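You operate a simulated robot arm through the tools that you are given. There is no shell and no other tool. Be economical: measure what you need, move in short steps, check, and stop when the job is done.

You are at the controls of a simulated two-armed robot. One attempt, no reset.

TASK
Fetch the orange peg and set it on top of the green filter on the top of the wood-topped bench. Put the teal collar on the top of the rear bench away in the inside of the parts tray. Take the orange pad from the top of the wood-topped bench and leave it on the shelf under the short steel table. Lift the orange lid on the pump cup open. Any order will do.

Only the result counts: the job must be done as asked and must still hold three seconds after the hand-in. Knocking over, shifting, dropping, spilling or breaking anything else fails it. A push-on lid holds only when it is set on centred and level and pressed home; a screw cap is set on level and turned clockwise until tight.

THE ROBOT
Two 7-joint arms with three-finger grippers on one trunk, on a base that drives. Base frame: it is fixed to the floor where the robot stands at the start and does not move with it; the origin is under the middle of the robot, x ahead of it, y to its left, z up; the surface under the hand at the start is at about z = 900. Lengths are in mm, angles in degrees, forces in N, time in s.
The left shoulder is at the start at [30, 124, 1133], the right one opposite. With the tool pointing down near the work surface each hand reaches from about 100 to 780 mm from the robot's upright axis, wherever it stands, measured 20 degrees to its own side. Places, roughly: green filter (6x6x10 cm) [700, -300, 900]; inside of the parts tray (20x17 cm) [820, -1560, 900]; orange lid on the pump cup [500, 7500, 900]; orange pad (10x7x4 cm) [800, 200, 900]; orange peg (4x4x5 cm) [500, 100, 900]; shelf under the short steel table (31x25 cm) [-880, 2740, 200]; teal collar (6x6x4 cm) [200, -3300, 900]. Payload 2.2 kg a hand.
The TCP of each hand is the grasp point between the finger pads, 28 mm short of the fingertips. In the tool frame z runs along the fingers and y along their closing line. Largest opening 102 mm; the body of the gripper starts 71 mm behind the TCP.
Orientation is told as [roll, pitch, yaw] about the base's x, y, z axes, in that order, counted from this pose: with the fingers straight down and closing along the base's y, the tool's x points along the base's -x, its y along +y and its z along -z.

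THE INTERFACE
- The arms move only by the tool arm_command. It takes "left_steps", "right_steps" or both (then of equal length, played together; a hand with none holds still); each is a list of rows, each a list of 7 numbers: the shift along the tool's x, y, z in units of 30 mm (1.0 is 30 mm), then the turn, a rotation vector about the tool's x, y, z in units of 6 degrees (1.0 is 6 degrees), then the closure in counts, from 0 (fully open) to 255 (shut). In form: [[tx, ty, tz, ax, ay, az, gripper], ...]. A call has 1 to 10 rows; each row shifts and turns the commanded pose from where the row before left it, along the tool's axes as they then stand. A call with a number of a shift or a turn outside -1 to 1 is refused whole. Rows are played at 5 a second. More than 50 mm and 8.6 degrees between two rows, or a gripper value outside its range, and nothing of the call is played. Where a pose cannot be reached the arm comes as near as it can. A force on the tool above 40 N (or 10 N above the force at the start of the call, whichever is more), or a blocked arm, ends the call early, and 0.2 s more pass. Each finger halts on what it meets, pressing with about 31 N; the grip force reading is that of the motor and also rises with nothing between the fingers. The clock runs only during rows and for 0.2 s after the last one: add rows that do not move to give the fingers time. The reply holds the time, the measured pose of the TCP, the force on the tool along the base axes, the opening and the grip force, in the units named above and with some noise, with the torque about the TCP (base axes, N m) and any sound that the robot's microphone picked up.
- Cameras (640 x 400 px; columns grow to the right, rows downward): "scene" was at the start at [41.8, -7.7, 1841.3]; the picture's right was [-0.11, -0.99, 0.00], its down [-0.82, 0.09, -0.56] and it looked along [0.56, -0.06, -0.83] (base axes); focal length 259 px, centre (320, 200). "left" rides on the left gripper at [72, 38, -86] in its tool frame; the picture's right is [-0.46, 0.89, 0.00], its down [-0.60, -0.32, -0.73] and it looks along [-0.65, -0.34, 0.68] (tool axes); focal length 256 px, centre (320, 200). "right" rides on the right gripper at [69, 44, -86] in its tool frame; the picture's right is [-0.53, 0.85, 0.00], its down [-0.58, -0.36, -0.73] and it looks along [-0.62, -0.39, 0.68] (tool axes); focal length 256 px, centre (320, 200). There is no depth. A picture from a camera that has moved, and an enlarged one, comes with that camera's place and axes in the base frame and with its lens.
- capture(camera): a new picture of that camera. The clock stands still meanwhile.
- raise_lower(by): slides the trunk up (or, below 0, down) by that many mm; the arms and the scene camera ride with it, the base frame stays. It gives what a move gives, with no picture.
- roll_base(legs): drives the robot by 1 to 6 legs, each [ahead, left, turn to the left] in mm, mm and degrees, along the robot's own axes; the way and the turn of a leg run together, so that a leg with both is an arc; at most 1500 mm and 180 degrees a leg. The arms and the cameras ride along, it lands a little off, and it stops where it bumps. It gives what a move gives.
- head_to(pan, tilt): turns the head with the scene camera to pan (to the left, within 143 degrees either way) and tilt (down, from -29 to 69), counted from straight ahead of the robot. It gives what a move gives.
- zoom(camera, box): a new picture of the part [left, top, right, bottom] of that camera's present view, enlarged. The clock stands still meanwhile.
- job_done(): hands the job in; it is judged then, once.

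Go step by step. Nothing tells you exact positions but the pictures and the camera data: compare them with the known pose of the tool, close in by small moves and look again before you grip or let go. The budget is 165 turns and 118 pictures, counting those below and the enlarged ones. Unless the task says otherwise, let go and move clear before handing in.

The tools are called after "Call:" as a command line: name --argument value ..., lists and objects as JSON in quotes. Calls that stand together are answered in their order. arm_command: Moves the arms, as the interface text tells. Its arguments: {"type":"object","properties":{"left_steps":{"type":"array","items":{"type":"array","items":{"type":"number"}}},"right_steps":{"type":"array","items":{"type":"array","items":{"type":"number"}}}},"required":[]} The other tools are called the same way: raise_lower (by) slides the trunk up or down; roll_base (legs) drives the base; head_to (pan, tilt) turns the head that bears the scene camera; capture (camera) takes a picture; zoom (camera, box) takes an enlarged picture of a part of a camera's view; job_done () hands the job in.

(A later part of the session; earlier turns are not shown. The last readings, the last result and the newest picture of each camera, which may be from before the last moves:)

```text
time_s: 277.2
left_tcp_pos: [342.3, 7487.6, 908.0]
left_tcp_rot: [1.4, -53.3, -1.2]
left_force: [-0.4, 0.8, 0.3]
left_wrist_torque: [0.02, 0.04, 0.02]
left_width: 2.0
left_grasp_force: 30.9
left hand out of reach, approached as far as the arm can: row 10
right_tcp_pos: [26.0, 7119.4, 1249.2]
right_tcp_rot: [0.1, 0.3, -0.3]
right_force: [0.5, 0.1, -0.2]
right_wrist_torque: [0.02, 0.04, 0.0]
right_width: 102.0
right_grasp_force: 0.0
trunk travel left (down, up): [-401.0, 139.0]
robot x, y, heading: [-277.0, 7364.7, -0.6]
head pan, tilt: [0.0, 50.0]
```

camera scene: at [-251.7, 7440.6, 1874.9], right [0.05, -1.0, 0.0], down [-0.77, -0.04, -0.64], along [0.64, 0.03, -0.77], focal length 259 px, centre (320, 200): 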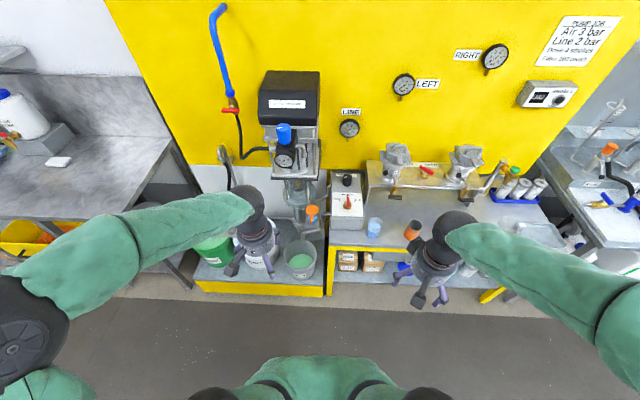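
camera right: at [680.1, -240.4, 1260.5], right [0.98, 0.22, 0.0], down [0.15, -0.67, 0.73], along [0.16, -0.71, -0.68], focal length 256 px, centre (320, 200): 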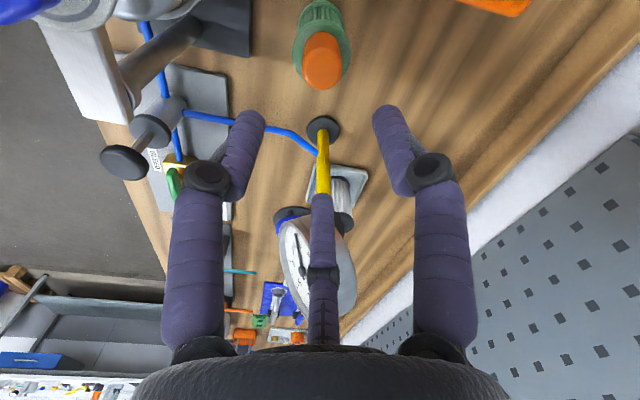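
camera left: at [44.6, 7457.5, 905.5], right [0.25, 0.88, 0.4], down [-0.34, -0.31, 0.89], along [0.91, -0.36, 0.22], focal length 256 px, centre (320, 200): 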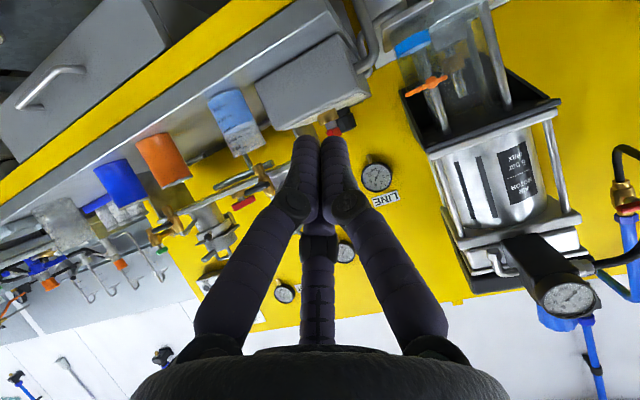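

The limit is about -50° of pitch here. I'll use -45° and grasp the ball itself in a three-finger cage (turned 30° so that the lever passes between two fingers), starting 70 mm back along the approach line.

Call:
arm_command --left_steps '[[0, 0, 0, 0.12, 0.7, 0, 255], [0, 0, 0, 0.12, 0.7, 0, 200], [-0.67, 0.27, -0.17, 0, 0, 0, 127], [-0.67, 0.27, -0.17, 0, 0, 0, 127], [-0.67, 0.27, -0.17, 0, 0, 0, 127], [0, 0, 0, 0, 0, 1, 127], [0, 0, 0, 0, 0, 1, 127], [0, 0, 0, 0, 0, 1, 127], [0, 0, 0, 0, 0, 1, 127], [0, 0, 0, 0, 0, 1, 127]]'

Call:
capture --camera "left"

```text
time_s: 279.4
left_tcp_pos: [373.9, 7511.4, 962.8]
left_tcp_rot: [26.3, -38.7, -41.4]
left_force: [-0.6, -0.4, 0.3]
left_wrist_torque: [0.02, 0.02, 0.02]
left_width: 51.5
left_grasp_force: 0.2
right_tcp_pos: [23.5, 7120.2, 1249.7]
right_tcp_rot: [0.1, 0.1, -0.4]
right_force: [-0.5, -1.0, 0.0]
right_wrist_torque: [-0.03, -0.01, 0.01]
right_width: 102.0
right_grasp_force: 0.2
trunk travel left (down, up): [-401.0, 139.0]
robot x, y, heading: [-277.1, 7370.5, -0.4]
head pan, tilt: [0.0, 50.0]
```

```text
22 pictures are left
camera left: at [284.2, 7584.0, 989.5], right [0.61, 0.52, 0.6], down [-0.29, -0.55, 0.78], along [0.73, -0.65, -0.19], focal length 256 px, centre (320, 200)
```

left: 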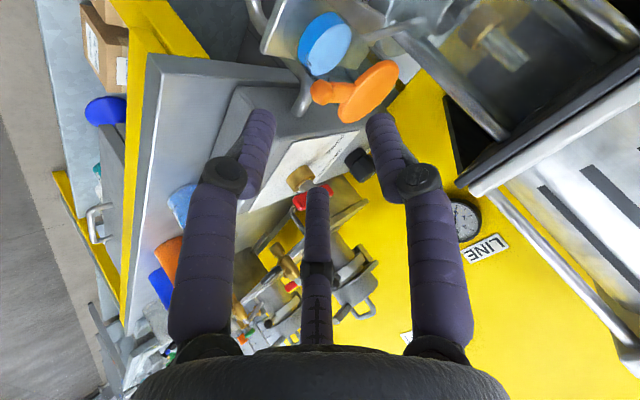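

The ball computes to [432, 7512, 902], right on the finger axis. I'll advance 74 mm along the tool axis.

Call:
arm_command --left_steps '[[0, 0, 0.62, 0, 0, 0, 127], [0, 0, 0.62, 0, 0, 0, 127], [0, 0, 0.62, 0, 0, 0, 127], [0, 0, 0.6, 0, 0, 0, 127], [0, 0, 0, 0, 0, 0, 127]]'

Call:
capture --camera "left"

```text
time_s: 280.6
left_tcp_pos: [425.9, 7509.0, 910.0]
left_tcp_rot: [26.2, -38.8, -41.2]
left_force: [-0.3, -0.3, 0.4]
left_wrist_torque: [0.02, -0.02, 0.02]
left_width: 51.2
left_grasp_force: 0.2
right_tcp_pos: [24.8, 7121.5, 1249.6]
right_tcp_rot: [0.1, 0.0, -0.3]
right_force: [-0.5, 0.3, -0.8]
right_wrist_torque: [-0.01, 0.03, -0.01]
right_width: 102.0
right_grasp_force: 0.0
trunk travel left (down, up): [-401.0, 139.0]
robot x, y, heading: [-280.5, 7367.3, -0.2]
head pan, tilt: [0.0, 50.0]
```

```text
21 pictures are left
camera left: at [336.8, 7581.2, 936.1], right [0.61, 0.52, 0.6], down [-0.29, -0.55, 0.78], along [0.74, -0.65, -0.19], focal length 256 px, centre (320, 200)
```

left: 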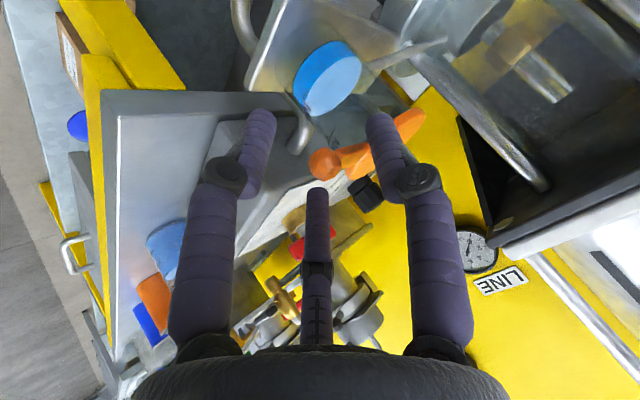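

The ball is centred between the fingers. Closing on it.

Call:
arm_command --left_steps '[[0, 0, 0, 0, 0, 0, 180], [0, 0, 0, 0, 0, 0, 255], [0, 0, 0, 0, 0, 0, 255], [0, 0, 0, 0, 0, 0, 255], [0, 0, 0, 0, 0, 0, 255]]'

```text
time_s: 281.8
left_tcp_pos: [427.5, 7514.1, 911.2]
left_tcp_rot: [26.5, -39.1, -41.1]
left_force: [5.6, 27.8, 2.9]
left_wrist_torque: [0.22, -0.45, 0.37]
left_width: 19.8
left_grasp_force: 45.0
right_tcp_pos: [24.9, 7123.4, 1249.4]
right_tcp_rot: [-0.1, 0.3, -0.3]
right_force: [0.8, -0.1, 0.1]
right_wrist_torque: [0.0, -0.02, -0.02]
right_width: 102.1
right_grasp_force: 0.1
trunk travel left (down, up): [-401.0, 139.0]
robot x, y, heading: [-277.9, 7373.1, -0.4]
head pan, tilt: [0.0, 50.0]
```

The ball is held (some sideways load, which I'll relieve). Now I'll lift it along the hinge arc, first to about 40°.

Call:
arm_command --left_steps '[[-0.243, 0.192, -0.216, 0, 0, 0, 255], [-0.243, 0.192, -0.216, 0, 0, 0, 255], [-0.243, 0.192, -0.216, 0, 0, 0, 255], [-0.313, 0.18, -0.096, 0, 0, 0, 255], [-0.313, 0.18, -0.096, 0, 0, 0, 255], [-0.313, 0.18, -0.096, 0, 0, 0, 255], [0, 0, 0, 0, 0, 0, 255]]'

Call:
capture --camera "left"

```text
time_s: 283.4
left_tcp_pos: [454.3, 7513.7, 977.0]
left_tcp_rot: [26.5, -39.1, -41.5]
left_force: [6.6, 9.5, -4.6]
left_wrist_torque: [0.57, -0.24, 0.12]
left_width: 15.4
left_grasp_force: 41.0
right_tcp_pos: [26.5, 7120.5, 1249.9]
right_tcp_rot: [0.0, 0.3, -0.5]
right_force: [0.0, 0.8, 0.0]
right_wrist_torque: [0.01, 0.01, 0.01]
right_width: 101.9
right_grasp_force: 0.1
trunk travel left (down, up): [-401.0, 139.0]
robot x, y, heading: [-277.9, 7369.6, -0.5]
head pan, tilt: [0.0, 50.0]
```

```text
20 pictures are left
camera left: at [363.9, 7586.5, 1001.8], right [0.61, 0.52, 0.6], down [-0.3, -0.55, 0.78], along [0.74, -0.65, -0.18], focal length 256 px, centre (320, 200)
```

left: 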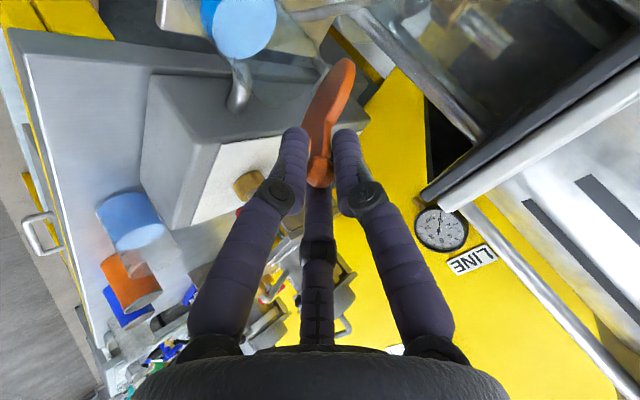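

The lid is following nicely, about 45° open. I'll continue along the arc to about 75°.

Call:
arm_command --left_steps '[[-0.322, 0.187, 0.033, 0, 0, 0, 255], [-0.322, 0.187, 0.033, 0, 0, 0, 255], [-0.322, 0.187, 0.033, 0, 0, 0, 255], [-0.225, 0.13, 0.108, 0, 0, 0, 255], [-0.225, 0.13, 0.108, 0, 0, 0, 255], [-0.225, 0.13, 0.108, 0, 0, 0, 255], [0, 0, 0, 0, 0, 0, 255]]'

Call:
capture --camera "left"

```text
time_s: 285.0
left_tcp_pos: [498.3, 7513.1, 1005.1]
left_tcp_rot: [26.2, -38.9, -41.4]
left_force: [-10.8, 14.7, -2.0]
left_wrist_torque: [0.33, 1.18, 0.2]
left_width: 16.5
left_grasp_force: 42.6
right_tcp_pos: [25.0, 7121.0, 1249.2]
right_tcp_rot: [0.0, 0.1, -0.3]
right_force: [-0.3, 0.3, 0.7]
right_wrist_torque: [0.0, -0.01, -0.01]
right_width: 101.9
right_grasp_force: 0.1
trunk travel left (down, up): [-401.0, 139.0]
robot x, y, heading: [-279.4, 7367.2, -0.4]
head pan, tilt: [0.0, 50.0]
```

```text
19 pictures are left
camera left: at [408.2, 7586.1, 1031.1], right [0.61, 0.52, 0.6], down [-0.29, -0.55, 0.78], along [0.74, -0.65, -0.19], focal length 256 px, centre (320, 200)
```

left: 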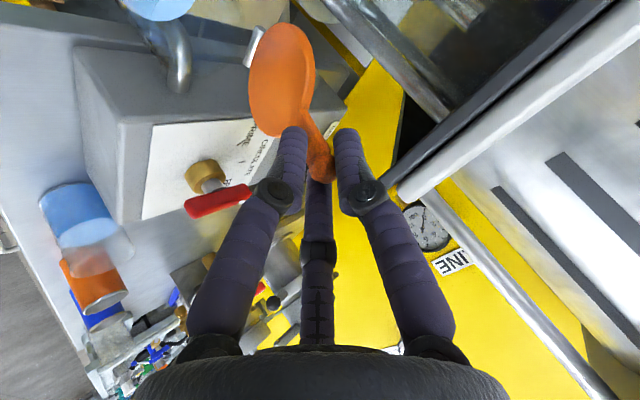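

About 75° open now. I'll push on past vertical.

Call:
arm_command --left_steps '[[-0.19, 0.11, 0.17, 0, 0, 0, 255], [-0.19, 0.11, 0.17, 0, 0, 0, 255], [-0.19, 0.11, 0.17, 0, 0, 0, 255], [-0.148, 0.085, 0.222, 0, 0, 0, 255], [-0.148, 0.085, 0.222, 0, 0, 0, 255], [0, 0, 0, 0, 0, 0, 255]]'

Call:
capture --camera "left"

```text
time_s: 286.4
left_tcp_pos: [539.5, 7513.5, 1006.7]
left_tcp_rot: [26.2, -38.7, -41.0]
left_force: [-11.2, 24.3, -1.0]
left_wrist_torque: [0.38, 1.06, 0.4]
left_width: 18.3
left_grasp_force: 43.7
right_tcp_pos: [24.0, 7124.0, 1250.6]
right_tcp_rot: [-0.1, 0.1, -0.3]
right_force: [-0.6, 0.9, -0.3]
right_wrist_torque: [-0.02, -0.04, 0.01]
right_width: 102.1
right_grasp_force: 0.0
trunk travel left (down, up): [-401.0, 139.0]
robot x, y, heading: [-276.2, 7367.2, -0.1]
head pan, tilt: [0.0, 50.0]
```

```text
18 pictures are left
camera left: at [450.6, 7585.9, 1033.2], right [0.61, 0.52, 0.6], down [-0.29, -0.55, 0.78], along [0.74, -0.65, -0.19], focal length 256 px, centre (320, 200)
```

left: 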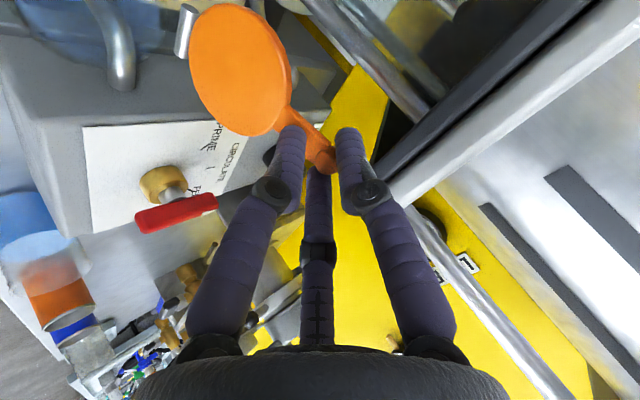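

The lid is past vertical (about 100°). I'll relieve the sideways load, open and back out along the tool axis.

Call:
arm_command --left_steps '[[0.083, 0.144, 0, 0, 0, 0, 255], [0, 0, 0, 0, 0, 0, 180], [0, 0, 0, 0, 0, 0, 120], [0, 0, 0, 0, 0, 0, 120], [0, 0, -0.4, 0, 0, 0, 120], [0, 0, -0.7, 0, 0, 0, 120], [0, 0, -0.8, 0, 0, 0, 120], [0, 0, -0.8, 0, 0, 0, 120], [0, 0, -0.8, 0, 0, 0, 120], [0, 0, -0.8, 0, 0, 0, 120]]'

Call:
capture --camera "left"

```text
time_s: 288.6
left_tcp_pos: [443.6, 7518.2, 1096.9]
left_tcp_rot: [26.2, -38.9, -41.3]
left_force: [-0.4, 0.0, -0.8]
left_wrist_torque: [-0.08, -0.02, 0.02]
left_width: 54.1
left_grasp_force: 0.1
right_tcp_pos: [24.6, 7119.8, 1250.7]
right_tcp_rot: [0.1, 0.1, -0.3]
right_force: [0.8, 0.3, 0.2]
right_wrist_torque: [-0.03, -0.03, -0.01]
right_width: 102.1
right_grasp_force: 0.0
trunk travel left (down, up): [-401.0, 139.0]
robot x, y, heading: [-277.6, 7370.6, -0.5]
head pan, tilt: [0.0, 50.0]
```

```text
17 pictures are left
camera left: at [355.4, 7591.0, 1123.6], right [0.61, 0.52, 0.6], down [-0.29, -0.55, 0.78], along [0.74, -0.65, -0.19], focal length 256 px, centre (320, 200)
```

left: 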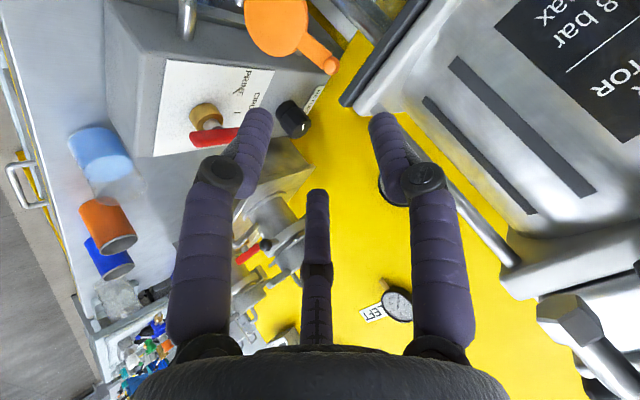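

The lid stays open. Next the collar: I'll return the left hand to its neutral pose, back off, and drive back down the aisle.

Call:
roll_base --legs '[[-100, 0, 0]]'

Call:
arm_command --left_steps '[[0, 0, -0.5, 0, 0, -1, 0], [0, 0, -0.5, 0, 0, -1, 0], [0, 0, -0.5, 0, 0, -1, 0], [0, 0, -0.5, 0, 0, -1, 0], [0, 0, -0.5, 0, 0, -1, 0], [0, 0, 0, 0, 1, 0, 0], [0, 0, 0, 0, 1, 0, 0], [0, 0, 0, 0, 1, 0, 0], [0, 0, 0, 0, 1, 0, 0], [0, 0, 0, 0, 1, 0, 0]]'

Call:
arm_command --left_steps '[[0, 0, 0, 0, 1, 0, 0], [0, 0, 0, 0, 1, 0, 0], [0, 0, 0, 0, 0.5, 0, 0], [0, 0, -0.9, 0, 0, 0, 0], [0, 0, -0.9, 0, 0, 0, 0], [0, 0, -0.9, 0, 0, 0, 0], [0, 0, 0, 0, 0, 0, 0]]'

Call:
roll_base --legs '[[0, 0, -89.5], [1500, 0, 0], [1500, 200, 0]]'

```text
time_s: 289.8
left_tcp_pos: [344.7, 7518.9, 1097.2]
left_tcp_rot: [26.3, -38.8, -41.3]
left_force: [0.0, 0.2, -0.1]
left_wrist_torque: [0.01, 0.0, 0.01]
left_width: 53.7
left_grasp_force: 0.0
right_tcp_pos: [-76.6, 7120.6, 1249.1]
right_tcp_rot: [0.1, 0.1, -0.4]
right_force: [-0.4, 1.5, 0.8]
right_wrist_torque: [0.0, -0.03, 0.02]
right_width: 102.0
right_grasp_force: 0.0
trunk travel left (down, up): [-401.0, 139.0]
robot x, y, heading: [-379.3, 7369.2, -0.5]
head pan, tilt: [0.0, 50.0]
```

```text
time_s: 292.0
left_tcp_pos: [290.1, 7521.7, 1148.3]
left_tcp_rot: [-1.0, -15.6, -2.1]
left_force: [0.3, 0.1, -0.4]
left_wrist_torque: [-0.02, -0.01, 0.02]
left_width: 102.2
left_grasp_force: 0.0
right_tcp_pos: [-76.4, 7122.1, 1248.8]
right_tcp_rot: [0.0, 0.2, -0.3]
right_force: [0.2, -0.6, 0.0]
right_wrist_torque: [-0.02, 0.03, 0.03]
right_width: 101.8
right_grasp_force: 0.1
trunk travel left (down, up): [-401.0, 139.0]
robot x, y, heading: [-379.8, 7370.0, -0.1]
head pan, tilt: [0.0, 50.0]
```

```text
time_s: 293.6
left_tcp_pos: [292.2, 7521.8, 1230.3]
left_tcp_rot: [-0.8, -0.6, -2.3]
left_force: [-0.4, -0.3, 0.6]
left_wrist_torque: [0.01, 0.0, -0.02]
left_width: 102.0
left_grasp_force: 0.1
right_tcp_pos: [-76.0, 7122.0, 1248.9]
right_tcp_rot: [0.1, 0.1, -0.3]
right_force: [-0.3, 0.9, -0.5]
right_wrist_torque: [0.03, 0.03, 0.03]
right_width: 101.9
right_grasp_force: 0.0
trunk travel left (down, up): [-401.0, 139.0]
robot x, y, heading: [-375.9, 7369.8, -0.3]
head pan, tilt: [0.0, 50.0]
```

```text
refused: leg 3 is longer than a leg can be; nothing moved
```

I'll pull the left hand in, then turn and drive with legs of legal length.

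Call:
arm_command --left_steps '[[1, 0, 0, 0, 0, 0, 0], [1, 0, 0, 0, 0, 0, 0], [1, 0, 0, 0, 0, 0, 0], [1, 0, 0, 0, 0, 0, 0], [1, 0, 0, 0, 0, 0, 0], [1, 0, 0, 0, 0, 0, 0], [1, 0, 0, 0, 0, 0, 0], [1, 0, 0, 0, 0, 0, 0], [1, 0, 0, 0, 0, 0, 0]]'

Call:
roll_base --legs '[[0, 0, -89.5], [1500, 0, 0], [1450, 260, 0]]'

```text
time_s: 295.6
left_tcp_pos: [19.4, 7534.2, 1225.9]
left_tcp_rot: [-0.9, -0.7, -2.3]
left_force: [-0.3, 0.4, 1.1]
left_wrist_torque: [0.02, -0.03, -0.01]
left_width: 102.0
left_grasp_force: 0.1
right_tcp_pos: [-76.4, 7120.5, 1248.8]
right_tcp_rot: [0.1, 0.1, -0.3]
right_force: [-0.3, 0.2, -0.1]
right_wrist_torque: [0.0, -0.03, 0.0]
right_width: 101.9
right_grasp_force: 0.1
trunk travel left (down, up): [-401.0, 139.0]
robot x, y, heading: [-377.7, 7370.2, -0.4]
head pan, tilt: [0.0, 50.0]
```

```text
time_s: 313.5
left_tcp_pos: [-84.2, 4073.1, 1225.6]
left_tcp_rot: [-1.0, -0.7, -94.1]
left_force: [-0.8, 0.2, 0.1]
left_wrist_torque: [0.03, 0.0, -0.03]
left_width: 102.0
left_grasp_force: 0.1
right_tcp_pos: [-493.9, 4181.4, 1248.7]
right_tcp_rot: [0.2, 0.2, -92.2]
right_force: [0.4, 0.4, -1.1]
right_wrist_torque: [-0.03, 0.01, -0.02]
right_width: 101.8
right_grasp_force: 0.1
trunk travel left (down, up): [-401.0, 139.0]
robot x, y, heading: [-239.7, 4476.3, -92.0]
head pan, tilt: [0.0, 50.0]
```

Now I'll ease over to x≈-90 to pass the buckets and tables, then continue to y≈0.

Call:
roll_base --legs '[[450, 155, 2], [1300, 0, 0]]'

```text
time_s: 322.5
left_tcp_pos: [57.3, 2316.9, 1226.2]
left_tcp_rot: [-0.9, -0.6, -92.9]
left_force: [1.0, 0.0, -0.2]
left_wrist_torque: [0.0, 0.02, 0.01]
left_width: 101.8
left_grasp_force: 0.1
right_tcp_pos: [-354.3, 2417.4, 1248.3]
right_tcp_rot: [0.1, 0.0, -90.9]
right_force: [0.4, 0.0, -0.6]
right_wrist_torque: [-0.01, -0.01, -0.01]
right_width: 102.1
right_grasp_force: 0.0
trunk travel left (down, up): [-401.0, 139.0]
robot x, y, heading: [-104.0, 2715.8, -90.8]
head pan, tilt: [0.0, 50.0]
```

Call:
roll_base --legs '[[1400, 0, 0.8], [1400, 0, 0]]'

Call:
head_to --pan 0 --tilt 25

Call:
capture --camera "scene"

```text
time_s: 336.2
left_tcp_pos: [70.2, -516.9, 1226.1]
left_tcp_rot: [-0.9, -0.5, -91.6]
left_force: [0.0, 0.1, 0.0]
left_wrist_torque: [0.03, 0.03, 0.0]
left_width: 101.8
left_grasp_force: 0.2
right_tcp_pos: [-344.3, -425.9, 1249.1]
right_tcp_rot: [0.1, 0.0, -89.6]
right_force: [0.1, -0.3, -0.3]
right_wrist_torque: [0.0, -0.01, 0.01]
right_width: 101.9
right_grasp_force: 0.1
trunk travel left (down, up): [-401.0, 139.0]
robot x, y, heading: [-99.3, -121.5, -89.6]
head pan, tilt: [0.0, 50.0]
```

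```text
time_s: 337.1
left_tcp_pos: [69.4, -515.6, 1226.2]
left_tcp_rot: [-1.0, -0.7, -91.6]
left_force: [0.1, 0.6, -0.2]
left_wrist_torque: [0.01, 0.0, 0.0]
left_width: 102.1
left_grasp_force: 0.1
right_tcp_pos: [-344.2, -425.8, 1249.2]
right_tcp_rot: [0.1, 0.2, -89.5]
right_force: [0.8, -0.7, 0.2]
right_wrist_torque: [0.03, 0.02, 0.01]
right_width: 102.1
right_grasp_force: 0.0
trunk travel left (down, up): [-401.0, 139.0]
robot x, y, heading: [-101.3, -119.4, -89.9]
head pan, tilt: [0.0, 25.0]
```

```text
16 pictures are left
camera scene: at [-98.3, -182.1, 1912.3], right [-1.0, 0.0, 0.0], down [0.0, 0.42, -0.91], along [0.0, -0.91, -0.42], focal length 259 px, centre (320, 200)
```

scene: 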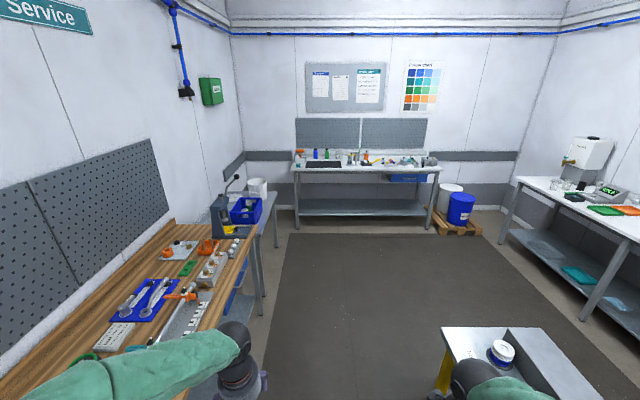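

The rear bench stands across the end of the room. I'll drive up to it, lining the left hand up with x≈200.

Call:
roll_base --legs '[[1300, 130, 0], [1270, 0, 0]]'

Call:
head_to --pan 8 --tilt 52

Call:
capture --camera "scene"

```text
time_s: 349.6
left_tcp_pos: [146.0, -3076.9, 1225.2]
left_tcp_rot: [-0.9, -0.6, -94.0]
left_force: [0.3, -0.2, 0.6]
left_wrist_torque: [-0.01, 0.02, -0.01]
left_width: 102.4
left_grasp_force: 0.0
right_tcp_pos: [-262.2, -2966.3, 1249.9]
right_tcp_rot: [0.1, 0.1, -92.2]
right_force: [0.5, -0.5, -0.2]
right_wrist_torque: [-0.03, 0.0, 0.0]
right_width: 101.9
right_grasp_force: 0.0
trunk travel left (down, up): [-401.0, 139.0]
robot x, y, heading: [-3.7, -2674.1, -92.2]
head pan, tilt: [0.0, 25.0]
```

```text
time_s: 350.5
left_tcp_pos: [147.0, -3076.0, 1225.2]
left_tcp_rot: [-1.0, -0.7, -94.1]
left_force: [0.0, -0.2, 0.4]
left_wrist_torque: [-0.02, 0.04, -0.01]
left_width: 102.0
left_grasp_force: 0.0
right_tcp_pos: [-264.0, -2967.0, 1248.7]
right_tcp_rot: [0.1, 0.2, -92.2]
right_force: [0.1, -0.7, -0.3]
right_wrist_torque: [0.01, 0.04, 0.04]
right_width: 101.7
right_grasp_force: 0.1
trunk travel left (down, up): [-401.0, 139.0]
robot x, y, heading: [-6.2, -2670.7, -92.2]
head pan, tilt: [8.0, 52.0]
```

```text
15 pictures are left
camera scene: at [4.5, -2717.6, 1872.3], right [-0.99, -0.1, 0.0], down [-0.08, 0.78, -0.62], along [0.06, -0.61, -0.79], focal length 259 px, centre (320, 200)
```

scene: 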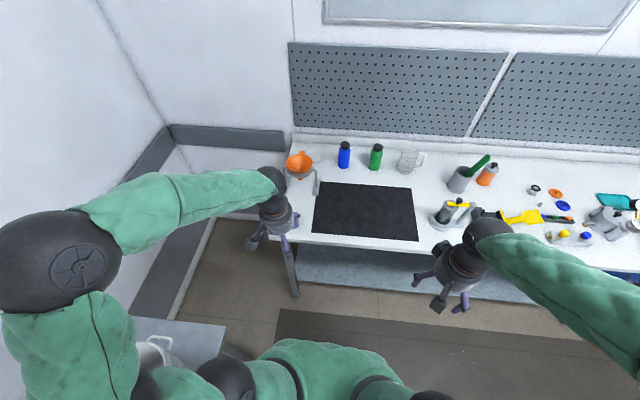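

The collar's expected place is hidden behind my left hand, so I'll look through the left hand's camera.

Call:
capture --camera "left"

```text
14 pictures are left
camera left: at [191.5, -3006.6, 1308.8], right [0.85, -0.53, -0.01], down [-0.35, -0.57, 0.74], along [-0.4, -0.63, -0.67], focal length 256 px, centre (320, 200)
```

left: 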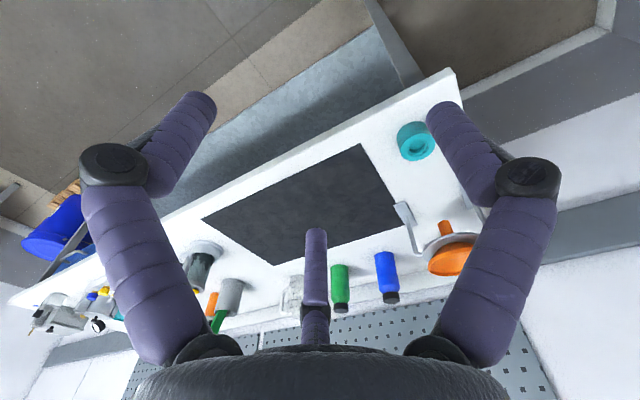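

The teal collar is at about [191, -3319]. I'll bring the left hand above it and lower to z≈1085.

Call:
arm_command --left_steps '[[-0.89, 0.226, 0, -0.167, 0.117, 0, 0], [-0.89, 0.226, 0, 0, 0, 0, 0], [-0.89, 0.226, 0, 0, 0, 0, 0], [-0.89, 0.226, 0, 0, 0, 0, 0], [-0.89, 0.226, 0.5, 0, 0, 0, 0], [-0.89, 0.226, 0.8, 0, 0, 0, 0], [-0.89, 0.226, 0.8, 0, 0, 0, 0], [-0.89, 0.226, 0.8, 0, 0, 0, 0], [-0.89, 0.226, 0.8, 0, 0, 0, 0], [0, 0, 0.8, 0, 0, 0, 0]]'

Call:
capture --camera "left"

```text
time_s: 352.7
left_tcp_pos: [192.5, -3316.8, 1090.0]
left_tcp_rot: [0.1, 0.0, -94.1]
left_force: [0.7, 0.2, 0.5]
left_wrist_torque: [-0.02, 0.02, 0.02]
left_width: 101.9
left_grasp_force: 0.0
right_tcp_pos: [-262.0, -2966.8, 1248.7]
right_tcp_rot: [0.1, 0.1, -92.2]
right_force: [-0.2, -0.8, -0.6]
right_wrist_torque: [-0.03, -0.04, 0.01]
right_width: 102.0
right_grasp_force: 0.0
trunk travel left (down, up): [-401.0, 139.0]
robot x, y, heading: [-4.4, -2674.2, -92.6]
head pan, tilt: [8.0, 52.0]
```

```text
13 pictures are left
camera left: at [235.6, -3249.2, 1174.7], right [0.85, -0.53, 0.0], down [-0.36, -0.58, 0.73], along [-0.38, -0.62, -0.68], focal length 256 px, centre (320, 200)
```

left: 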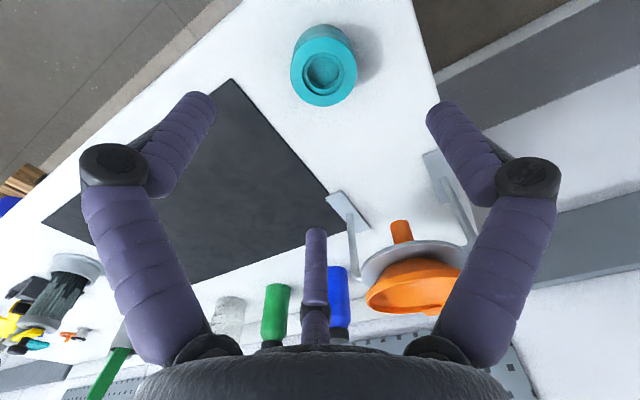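

Collar centre [192, -3327], 60 mm wide, upright. I'll shift 10 mm and lower to z≈934.

Call:
arm_command --left_steps '[[-0.34, 0, 0.8, 0, 0, 0, 0], [0, 0, 0.8, 0, 0, 0, 0], [0, 0, 0.8, 0, 0, 0, 0], [0, 0, 0.8, 0, 0, 0, 0], [0, 0, 0.8, 0, 0, 0, 0], [0, 0, 0.7, 0, 0, 0, 0], [0, 0, 0.5, 0, 0, 0, 0], [0, 0, 0, 0, 0, 0, 0]]'

Call:
capture --camera "left"

```text
time_s: 354.5
left_tcp_pos: [189.4, -3330.9, 933.8]
left_tcp_rot: [0.2, 0.0, -94.1]
left_force: [0.0, -0.1, -0.6]
left_wrist_torque: [0.01, -0.03, 0.03]
left_width: 101.9
left_grasp_force: 0.0
right_tcp_pos: [-262.4, -2966.6, 1249.6]
right_tcp_rot: [0.1, 0.2, -92.2]
right_force: [1.0, 0.4, -0.5]
right_wrist_torque: [0.0, 0.03, 0.01]
right_width: 101.9
right_grasp_force: 0.1
trunk travel left (down, up): [-401.0, 139.0]
robot x, y, heading: [-2.8, -2672.4, -92.5]
head pan, tilt: [8.0, 52.0]
```

```text
12 pictures are left
camera left: at [232.9, -3261.7, 1020.0], right [0.85, -0.53, 0.0], down [-0.36, -0.58, 0.73], along [-0.38, -0.62, -0.68], focal length 256 px, centre (320, 200)
```

left: 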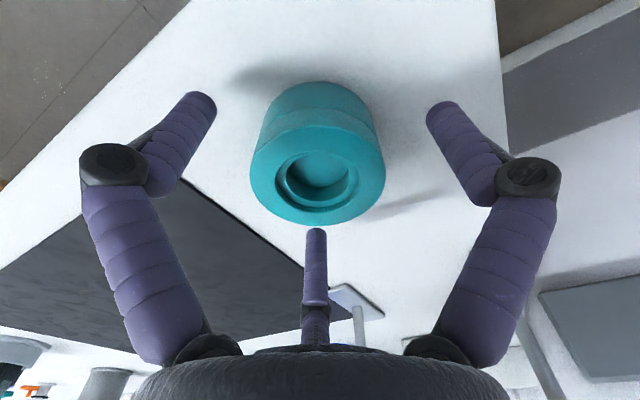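

Centred. Closing, then lifting slowly.

Call:
arm_command --left_steps '[[0, 0, 0, 0, 0, 0, 100], [0, 0, 0, 0, 0, 0, 255], [0, 0, 0, 0, 0, 0, 255], [0, 0, 0, 0, 0, 0, 255], [0, 0, 0, 0, 0, 0, 255]]'

Call:
arm_command --left_steps '[[0, 0, -0.1, 0, 0, 0, 255], [0, 0, -0.2, 0, 0, 0, 255], [0, 0, -0.3, 0, 0, 0, 255], [0, 0, -0.5, 0, 0, 0, 255], [0, 0, -0.7, 0, 0, 0, 255], [0, 0, -0.8, 0, 0, 0, 255], [0, 0, -0.8, 0, 0, 0, 255], [0, 0, -0.8, 0, 0, 0, 255], [0, 0, -0.8, 0, 0, 0, 255], [0, 0, -0.8, 0, 0, 0, 255]]'

```text
time_s: 355.7
left_tcp_pos: [190.2, -3331.4, 935.1]
left_tcp_rot: [0.1, 0.0, -94.2]
left_force: [-1.5, 0.3, 1.0]
left_wrist_torque: [0.03, -0.04, 0.04]
left_width: 58.9
left_grasp_force: 31.2
right_tcp_pos: [-262.2, -2967.7, 1249.8]
right_tcp_rot: [0.1, 0.1, -92.1]
right_force: [0.5, -1.0, 0.2]
right_wrist_torque: [-0.03, -0.02, -0.01]
right_width: 102.1
right_grasp_force: 0.1
trunk travel left (down, up): [-401.0, 139.0]
robot x, y, heading: [-2.5, -2670.3, -92.5]
head pan, tilt: [8.0, 52.0]
```

```text
time_s: 357.9
left_tcp_pos: [188.6, -3330.4, 1108.4]
left_tcp_rot: [0.2, 0.1, -94.1]
left_force: [-0.5, 0.6, -2.9]
left_wrist_torque: [-0.03, -0.03, -0.01]
left_width: 58.6
left_grasp_force: 31.2
right_tcp_pos: [-262.9, -2966.7, 1249.0]
right_tcp_rot: [0.1, 0.1, -92.2]
right_force: [0.6, 0.4, -0.4]
right_wrist_torque: [-0.02, -0.01, -0.02]
right_width: 101.7
right_grasp_force: 0.1
trunk travel left (down, up): [-401.0, 139.0]
robot x, y, heading: [-4.8, -2675.3, -92.3]
head pan, tilt: [8.0, 52.0]
```

The collar is held. I'll raise and retract it, back off, turn to face the wood bench, and sidestep to the parts tray.

Call:
arm_command --left_steps '[[0, 0, -0.8, 0, 0, 0, 255], [0, 0, -0.8, 0, 0, 0, 255], [0.4, 0, -0.8, 0, 0, 0, 255], [0.8, 0, -0.8, 0, 0, 0, 255], [0.9, 0, -0.8, 0, 0, 0, 255], [0.9, 0, 0, 0, 0, 0, 255], [0.9, 0, 0, 0, 0, 0, 255], [0.9, 0, 0, 0, 0, 0, 255], [0.9, 0, 0, 0, 0, 0, 255], [0.9, 0, 0, 0, 0, 0, 255]]'

Call:
roll_base --legs '[[-330, 0, 0], [0, 0, 92.3]]'

Call:
roll_base --legs '[[0, 600, 0]]'

Call:
head_to --pan 5 --tilt 48

Call:
capture --camera "scene"

```text
time_s: 360.1
left_tcp_pos: [205.9, -3134.7, 1231.0]
left_tcp_rot: [0.1, 0.0, -94.1]
left_force: [-0.4, -0.2, -2.3]
left_wrist_torque: [-0.07, 0.0, -0.03]
left_width: 59.0
left_grasp_force: 31.5
right_tcp_pos: [-262.5, -2966.9, 1249.3]
right_tcp_rot: [0.1, 0.1, -92.2]
right_force: [-0.6, 0.7, 0.0]
right_wrist_torque: [-0.02, -0.01, -0.01]
right_width: 101.9
right_grasp_force: 0.2
trunk travel left (down, up): [-401.0, 139.0]
robot x, y, heading: [-0.1, -2670.9, -92.3]
head pan, tilt: [8.0, 52.0]
```

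```text
time_s: 366.2
left_tcp_pos: [459.4, -2111.8, 1230.4]
left_tcp_rot: [0.1, 0.2, -1.1]
left_force: [0.0, -0.5, -1.7]
left_wrist_torque: [0.04, 0.02, -0.01]
left_width: 58.6
left_grasp_force: 31.0
right_tcp_pos: [314.1, -2587.2, 1249.1]
right_tcp_rot: [0.0, 0.1, 0.8]
right_force: [-0.5, 0.6, 0.0]
right_wrist_torque: [0.0, 0.03, -0.01]
right_width: 102.0
right_grasp_force: 0.1
trunk travel left (down, up): [-401.0, 139.0]
robot x, y, heading: [5.8, -2346.3, 0.5]
head pan, tilt: [8.0, 52.0]
```

```text
time_s: 368.0
left_tcp_pos: [455.1, -1904.8, 1228.1]
left_tcp_rot: [-0.9, 0.1, -2.1]
left_force: [-3.6, -5.0, -1.1]
left_wrist_torque: [0.27, -0.31, -0.2]
left_width: 58.8
left_grasp_force: 31.3
right_tcp_pos: [310.2, -2369.4, 1248.9]
right_tcp_rot: [0.1, 0.2, 0.6]
right_force: [0.0, 0.0, -1.1]
right_wrist_torque: [0.0, -0.04, -0.01]
right_width: 102.0
right_grasp_force: 0.0
trunk travel left (down, up): [-401.0, 139.0]
robot x, y, heading: [5.8, -2126.0, 0.4]
head pan, tilt: [8.0, 52.0]
stopped in leg 1: the force on the tool passed its limit at 112 N (the readings are from after the stop); the commanded pose is now the measured one
```

```text
time_s: 368.7
left_tcp_pos: [456.4, -1904.6, 1230.0]
left_tcp_rot: [-0.8, 0.0, -2.1]
left_force: [-4.5, -1.7, 2.8]
left_wrist_torque: [0.13, -0.33, -0.04]
left_width: 58.7
left_grasp_force: 30.8
right_tcp_pos: [311.1, -2370.6, 1249.4]
right_tcp_rot: [0.2, 0.1, 0.6]
right_force: [-0.3, -0.8, -0.3]
right_wrist_torque: [0.0, 0.03, 0.0]
right_width: 102.0
right_grasp_force: 0.2
trunk travel left (down, up): [-401.0, 139.0]
robot x, y, heading: [6.4, -2127.9, 0.2]
head pan, tilt: [5.0, 48.0]
```

```text
11 pictures are left
camera scene: at [53.4, -2120.8, 1877.6], right [0.1, -1.0, 0.0], down [-0.74, -0.07, -0.67], along [0.67, 0.06, -0.74], focal length 259 px, centre (320, 200)
```

scene: 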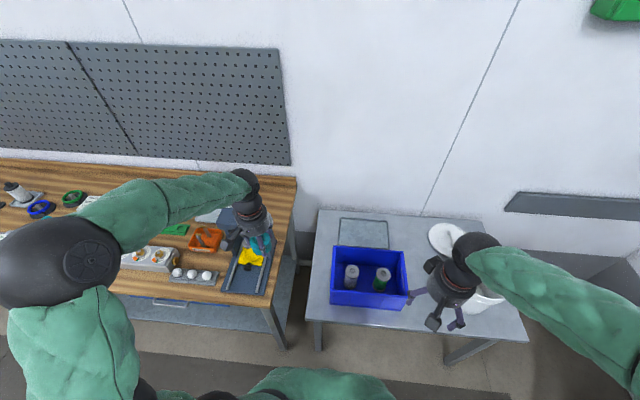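

The hand (still holding the collar) met a tall press standing at about [530, -1790]. I'll retreat the way I came, pull the right hand back and up, and re-approach from further +y, well clear of the press.

Call:
roll_base --legs '[[0, -70, 0], [-260, 0, 0]]'

Call:
arm_command --right_steps '[[0.8, 0, -0.5, 0, 0, 0, 0], [0.8, 0, -0.5, 0, 0, 0, 0], [0.8, 0, -0.5, 0, 0, 0, 0], [0.5, 0, -0.5, 0, 0, 0, 0]]' --left_steps '[[0, 0, -0.5, 0, 0, 0, 255], [0, 0, -0.5, 0, 0, 0, 255], [0, 0, -0.5, 0, 0, 0, 255], [0, 0, -0.5, 0, 0, 0, 255]]'

Call:
roll_base --legs '[[0, 560, 0]]'

Call:
head_to --pan 0 --tilt 40

Call:
capture --camera "scene"

```text
time_s: 371.1
left_tcp_pos: [194.3, -1975.2, 1230.6]
left_tcp_rot: [-0.9, 0.0, -1.9]
left_force: [-0.6, 0.4, -1.9]
left_wrist_torque: [-0.01, -0.02, -0.01]
left_width: 58.6
left_grasp_force: 30.9
right_tcp_pos: [50.0, -2443.2, 1249.3]
right_tcp_rot: [0.0, 0.2, 0.8]
right_force: [-0.1, -0.8, -0.1]
right_wrist_torque: [-0.01, 0.01, -0.01]
right_width: 102.0
right_grasp_force: 0.0
trunk travel left (down, up): [-401.0, 139.0]
robot x, y, heading: [-257.3, -2201.9, 0.6]
head pan, tilt: [5.0, 48.0]
```

```text
time_s: 372.1
left_tcp_pos: [193.7, -1974.5, 1289.9]
left_tcp_rot: [-0.8, 0.0, -2.0]
left_force: [0.5, -0.7, -2.4]
left_wrist_torque: [0.0, 0.0, 0.05]
left_width: 58.6
left_grasp_force: 30.4
right_tcp_pos: [-36.3, -2444.7, 1309.0]
right_tcp_rot: [0.1, 0.3, 0.8]
right_force: [-0.4, 0.4, -0.1]
right_wrist_torque: [0.03, -0.03, 0.0]
right_width: 102.2
right_grasp_force: 0.1
trunk travel left (down, up): [-401.0, 139.0]
robot x, y, heading: [-257.0, -2202.3, 0.6]
head pan, tilt: [5.0, 48.0]
```

```text
time_s: 375.3
left_tcp_pos: [191.6, -1424.4, 1289.5]
left_tcp_rot: [-0.7, 0.0, -2.2]
left_force: [0.3, -0.2, -1.2]
left_wrist_torque: [-0.03, 0.01, -0.02]
left_width: 58.7
left_grasp_force: 30.8
right_tcp_pos: [-41.1, -1891.6, 1307.3]
right_tcp_rot: [0.1, 0.1, 0.2]
right_force: [0.3, 0.5, 0.6]
right_wrist_torque: [-0.01, 0.01, -0.03]
right_width: 101.9
right_grasp_force: 0.0
trunk travel left (down, up): [-401.0, 139.0]
robot x, y, heading: [-260.4, -1646.2, 0.1]
head pan, tilt: [5.0, 48.0]
```

```text
time_s: 376.0
left_tcp_pos: [192.5, -1423.6, 1288.4]
left_tcp_rot: [-0.8, -0.1, -2.3]
left_force: [-0.1, 0.5, -2.4]
left_wrist_torque: [-0.02, 0.0, -0.01]
left_width: 58.8
left_grasp_force: 30.4
right_tcp_pos: [-39.8, -1891.2, 1308.4]
right_tcp_rot: [0.0, 0.1, 0.4]
right_force: [-0.2, -0.4, -0.5]
right_wrist_torque: [0.01, 0.01, -0.01]
right_width: 102.1
right_grasp_force: 0.1
trunk travel left (down, up): [-401.0, 139.0]
robot x, y, heading: [-261.8, -1644.9, 0.0]
head pan, tilt: [0.0, 40.0]
```

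```text
10 pictures are left
camera scene: at [-204.8, -1645.7, 1889.0], right [0.0, -1.0, 0.0], down [-0.64, 0.0, -0.77], along [0.77, 0.0, -0.64], focal length 259 px, centre (320, 200)
```

scene: 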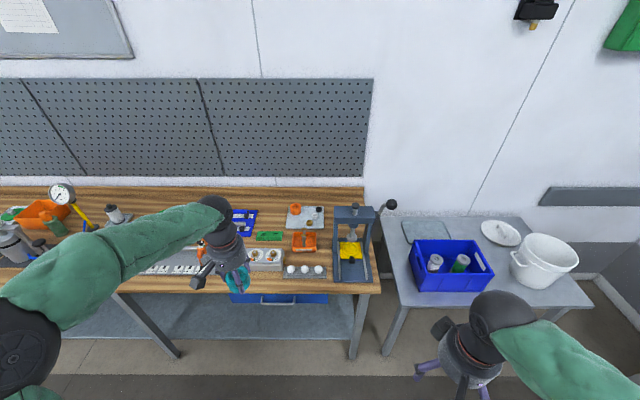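

The press stands upright and the parts tray is visible at (306, 215). I'll zoom on the tray to pick a free spot.

Call:
zoom --camera "scene" --box '[270, 190, 400, 290]'

```text
4.00 times, centred on (335, 240) of scene
camera zoom: at [-204.8, -1645.7, 1889.0], right [0.0, -1.0, 0.0], down [-0.64, 0.0, -0.77], along [0.77, 0.0, -0.64], focal length 1038 px, centre (260, 40)
```

zoom: 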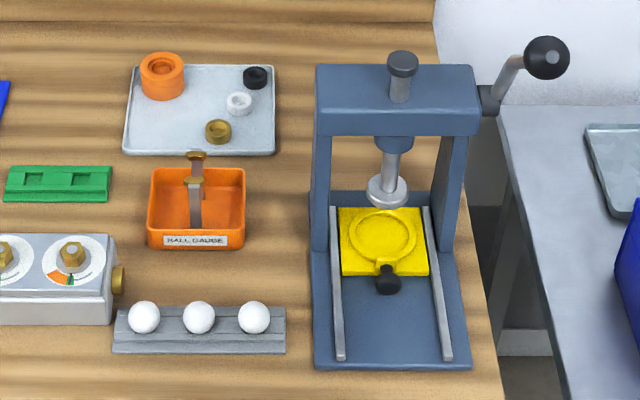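

The tray spans x≈747–921, y≈-1469…-1665 with a free area at its front-left, around [793, -1519]. I'll roll ahead and bring the collar above that spot.

Call:
roll_base --legs '[[360, 0, 0]]'

Call:
arm_command --left_steps '[[-0.9, -0.317, 0, -0.13, 0, 0, 255], [-0.9, -0.317, 0, 0, 0, 0, 255], [-0.9, -0.317, 0, 0, 0, 0, 255], [-0.9, -0.317, 0, 0, 0, 0, 255], [-0.9, -0.317, 0.3, 0, 0, 0, 255], [-0.9, -0.317, 0.6, 0, 0, 0, 255], [-0.9, -0.317, 0.9, 0, 0, 0, 255], [-0.9, -0.317, 0.9, 0, 0, 0, 255], [-0.8, -0.317, 0.9, 0, 0, 0, 255], [0, 0, 0.9, 0, 0, 0, 255]]'

Call:
capture --camera "left"

```text
time_s: 378.4
left_tcp_pos: [554.4, -1423.1, 1287.8]
left_tcp_rot: [-0.8, 0.0, -2.3]
left_force: [0.6, 0.3, -2.0]
left_wrist_torque: [0.0, -0.02, -0.02]
left_width: 59.2
left_grasp_force: 30.9
right_tcp_pos: [321.7, -1892.0, 1309.9]
right_tcp_rot: [0.1, 0.3, 0.3]
right_force: [0.6, -0.2, 0.9]
right_wrist_torque: [0.01, 0.0, 0.02]
right_width: 102.0
right_grasp_force: 0.1
trunk travel left (down, up): [-401.0, 139.0]
robot x, y, heading: [97.3, -1645.8, 0.2]
head pan, tilt: [0.0, 40.0]
```

```text
time_s: 380.6
left_tcp_pos: [788.3, -1516.2, 1152.8]
left_tcp_rot: [0.0, -0.1, -2.4]
left_force: [-0.5, 0.4, -1.9]
left_wrist_torque: [-0.03, 0.01, -0.02]
left_width: 58.8
left_grasp_force: 31.8
right_tcp_pos: [320.7, -1890.3, 1308.2]
right_tcp_rot: [0.1, 0.2, 0.3]
right_force: [0.4, 0.0, -0.6]
right_wrist_torque: [-0.01, -0.04, 0.01]
right_width: 102.0
right_grasp_force: 0.0
trunk travel left (down, up): [-401.0, 139.0]
robot x, y, heading: [98.7, -1645.6, 0.2]
head pan, tilt: [0.0, 40.0]
```

```text
8 pictures are left
camera left: at [717.6, -1475.9, 1237.7], right [0.5, 0.87, 0.0], down [0.59, -0.34, 0.73], along [0.63, -0.37, -0.68], focal length 256 px, centre (320, 200)
```

left: 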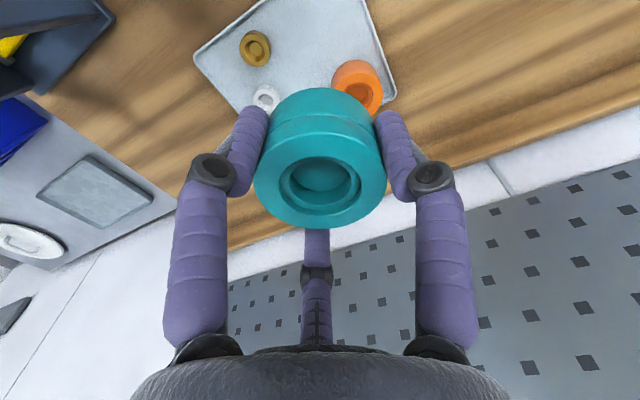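

Using this view the true tray spans x 737–908, y -1468…-1664, with orange ring [858, -1506] and brass ring [770, -1590]. Target is [785, -1519]; I'll lower to z≈955.

Call:
arm_command --left_steps '[[0.1, -0.1, 0.8, 0, 0, 0, 255], [0, 0, 0.8, 0, 0, 0, 255], [0, 0, 0.8, 0, 0, 0, 255], [0, 0, 0.8, 0, 0, 0, 255], [0, 0, 0.8, 0, 0, 0, 255], [0, 0, 0.8, 0, 0, 0, 255], [0, 0, 0.8, 0, 0, 0, 255], [0, 0, 0.6, 0, 0, 0, 255], [0, 0, 0.4, 0, 0, 0, 255], [0, 0, 0, 0, 0, 0, 255]]'

Call:
capture --camera "left"

```text
time_s: 382.8
left_tcp_pos: [785.6, -1524.1, 956.9]
left_tcp_rot: [0.0, 0.0, -2.5]
left_force: [-0.7, 0.4, -1.9]
left_wrist_torque: [0.0, -0.02, -0.02]
left_width: 58.5
left_grasp_force: 30.6
right_tcp_pos: [319.8, -1890.6, 1308.7]
right_tcp_rot: [0.1, 0.2, 0.3]
right_force: [-1.5, -0.7, 0.1]
right_wrist_torque: [-0.02, 0.02, 0.03]
right_width: 101.8
right_grasp_force: 0.0
trunk travel left (down, up): [-401.0, 139.0]
robot x, y, heading: [97.7, -1643.3, 0.1]
head pan, tilt: [0.0, 40.0]
```

```text
7 pictures are left
camera left: at [715.5, -1482.4, 1040.7], right [0.5, 0.87, 0.0], down [0.59, -0.34, 0.73], along [0.63, -0.37, -0.68], focal length 256 px, centre (320, 200)
```

left: 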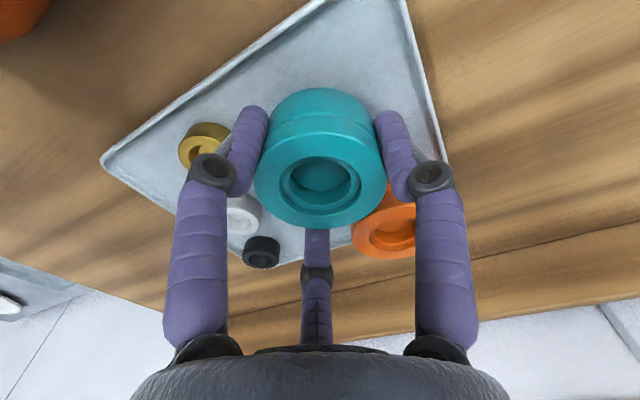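

Clear gaps on all sides (orange ≈ 9 mm, brass ≈ 15 mm). I'll nudge 3 mm away from the orange ring and lower in small steps.

Call:
arm_command --left_steps '[[0.1, 0.03, 0, 0, 0, 0, 255], [0, 0, 0.2, 0, 0, 0, 255], [0, 0, 0.15, 0, 0, 0, 255], [0, 0, 0, 0, 0, 0, 255]]'

Call:
arm_command --left_steps '[[0, 0, 0.1, 0, 0, 0, 255], [0, 0, 0.05, 0, 0, 0, 255], [0, 0, 0, 0, 0, 0, 255]]'

```text
time_s: 383.8
left_tcp_pos: [782.8, -1521.5, 946.2]
left_tcp_rot: [0.0, 0.0, -2.3]
left_force: [0.5, -1.0, -3.1]
left_wrist_torque: [-0.01, -0.02, -0.02]
left_width: 58.5
left_grasp_force: 31.3
right_tcp_pos: [321.6, -1891.2, 1308.7]
right_tcp_rot: [0.0, 0.2, 0.3]
right_force: [0.1, 0.2, 0.0]
right_wrist_torque: [0.0, -0.01, -0.01]
right_width: 101.7
right_grasp_force: 0.1
trunk travel left (down, up): [-401.0, 139.0]
robot x, y, heading: [103.7, -1644.3, -0.1]
head pan, tilt: [0.0, 40.0]
```

```text
time_s: 384.6
left_tcp_pos: [782.6, -1520.4, 941.4]
left_tcp_rot: [0.0, 0.0, -2.2]
left_force: [-0.2, -0.8, 3.9]
left_wrist_torque: [-0.09, 0.18, 0.0]
left_width: 58.6
left_grasp_force: 31.2
right_tcp_pos: [319.5, -1892.2, 1308.9]
right_tcp_rot: [0.1, 0.0, 0.2]
right_force: [-0.7, -0.4, 0.1]
right_wrist_torque: [-0.01, -0.05, -0.03]
right_width: 102.1
right_grasp_force: 0.1
trunk travel left (down, up): [-401.0, 139.0]
robot x, y, heading: [101.9, -1643.4, -0.1]
head pan, tilt: [0.0, 40.0]
```

Contact at z≈941. I'll open just enough and rise.

Call:
arm_command --left_steps '[[0, 0, 0, 0, 0, 0, 95], [0, 0, 0, 0, 0, 0, 82], [0, 0, 0, 0, 0, 0, 82], [0, 0, -0.3, 0, 0, 0, 82], [0, 0, -0.6, 0, 0, 0, 82], [0, 0, -0.8, 0, 0, 0, 82], [0, 0, -0.8, 0, 0, 0, 82], [0, 0, -0.8, 0, 0, 0, 82], [0, 0, -0.8, 0, 0, 0, 82], [0, 0, -0.8, 0, 0, 0, 82]]'

Call:
capture --camera "left"

```text
time_s: 386.8
left_tcp_pos: [781.2, -1521.4, 1088.5]
left_tcp_rot: [0.0, 0.2, -2.4]
left_force: [-0.4, -0.6, 0.2]
left_wrist_torque: [0.0, -0.04, -0.03]
left_width: 69.3
left_grasp_force: 0.1
right_tcp_pos: [320.0, -1891.6, 1307.7]
right_tcp_rot: [0.1, 0.1, 0.3]
right_force: [-0.2, -0.3, -0.1]
right_wrist_torque: [0.01, -0.05, 0.0]
right_width: 102.0
right_grasp_force: 0.2
trunk travel left (down, up): [-401.0, 139.0]
robot x, y, heading: [102.7, -1645.6, -0.2]
head pan, tilt: [0.0, 40.0]
```

```text
6 pictures are left
camera left: at [711.0, -1480.8, 1172.6], right [0.5, 0.87, 0.0], down [0.59, -0.34, 0.73], along [0.63, -0.37, -0.68], focal length 256 px, centre (320, 200)
```

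left: 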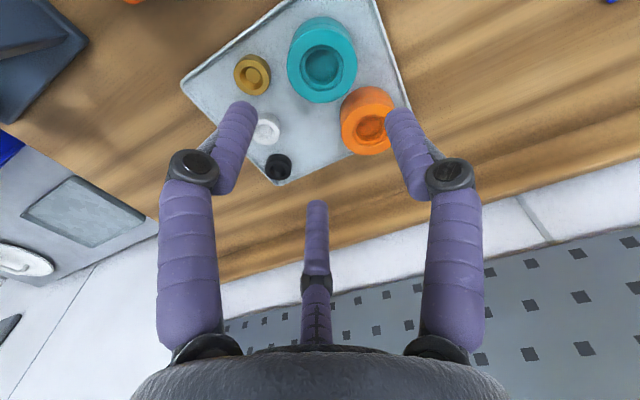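

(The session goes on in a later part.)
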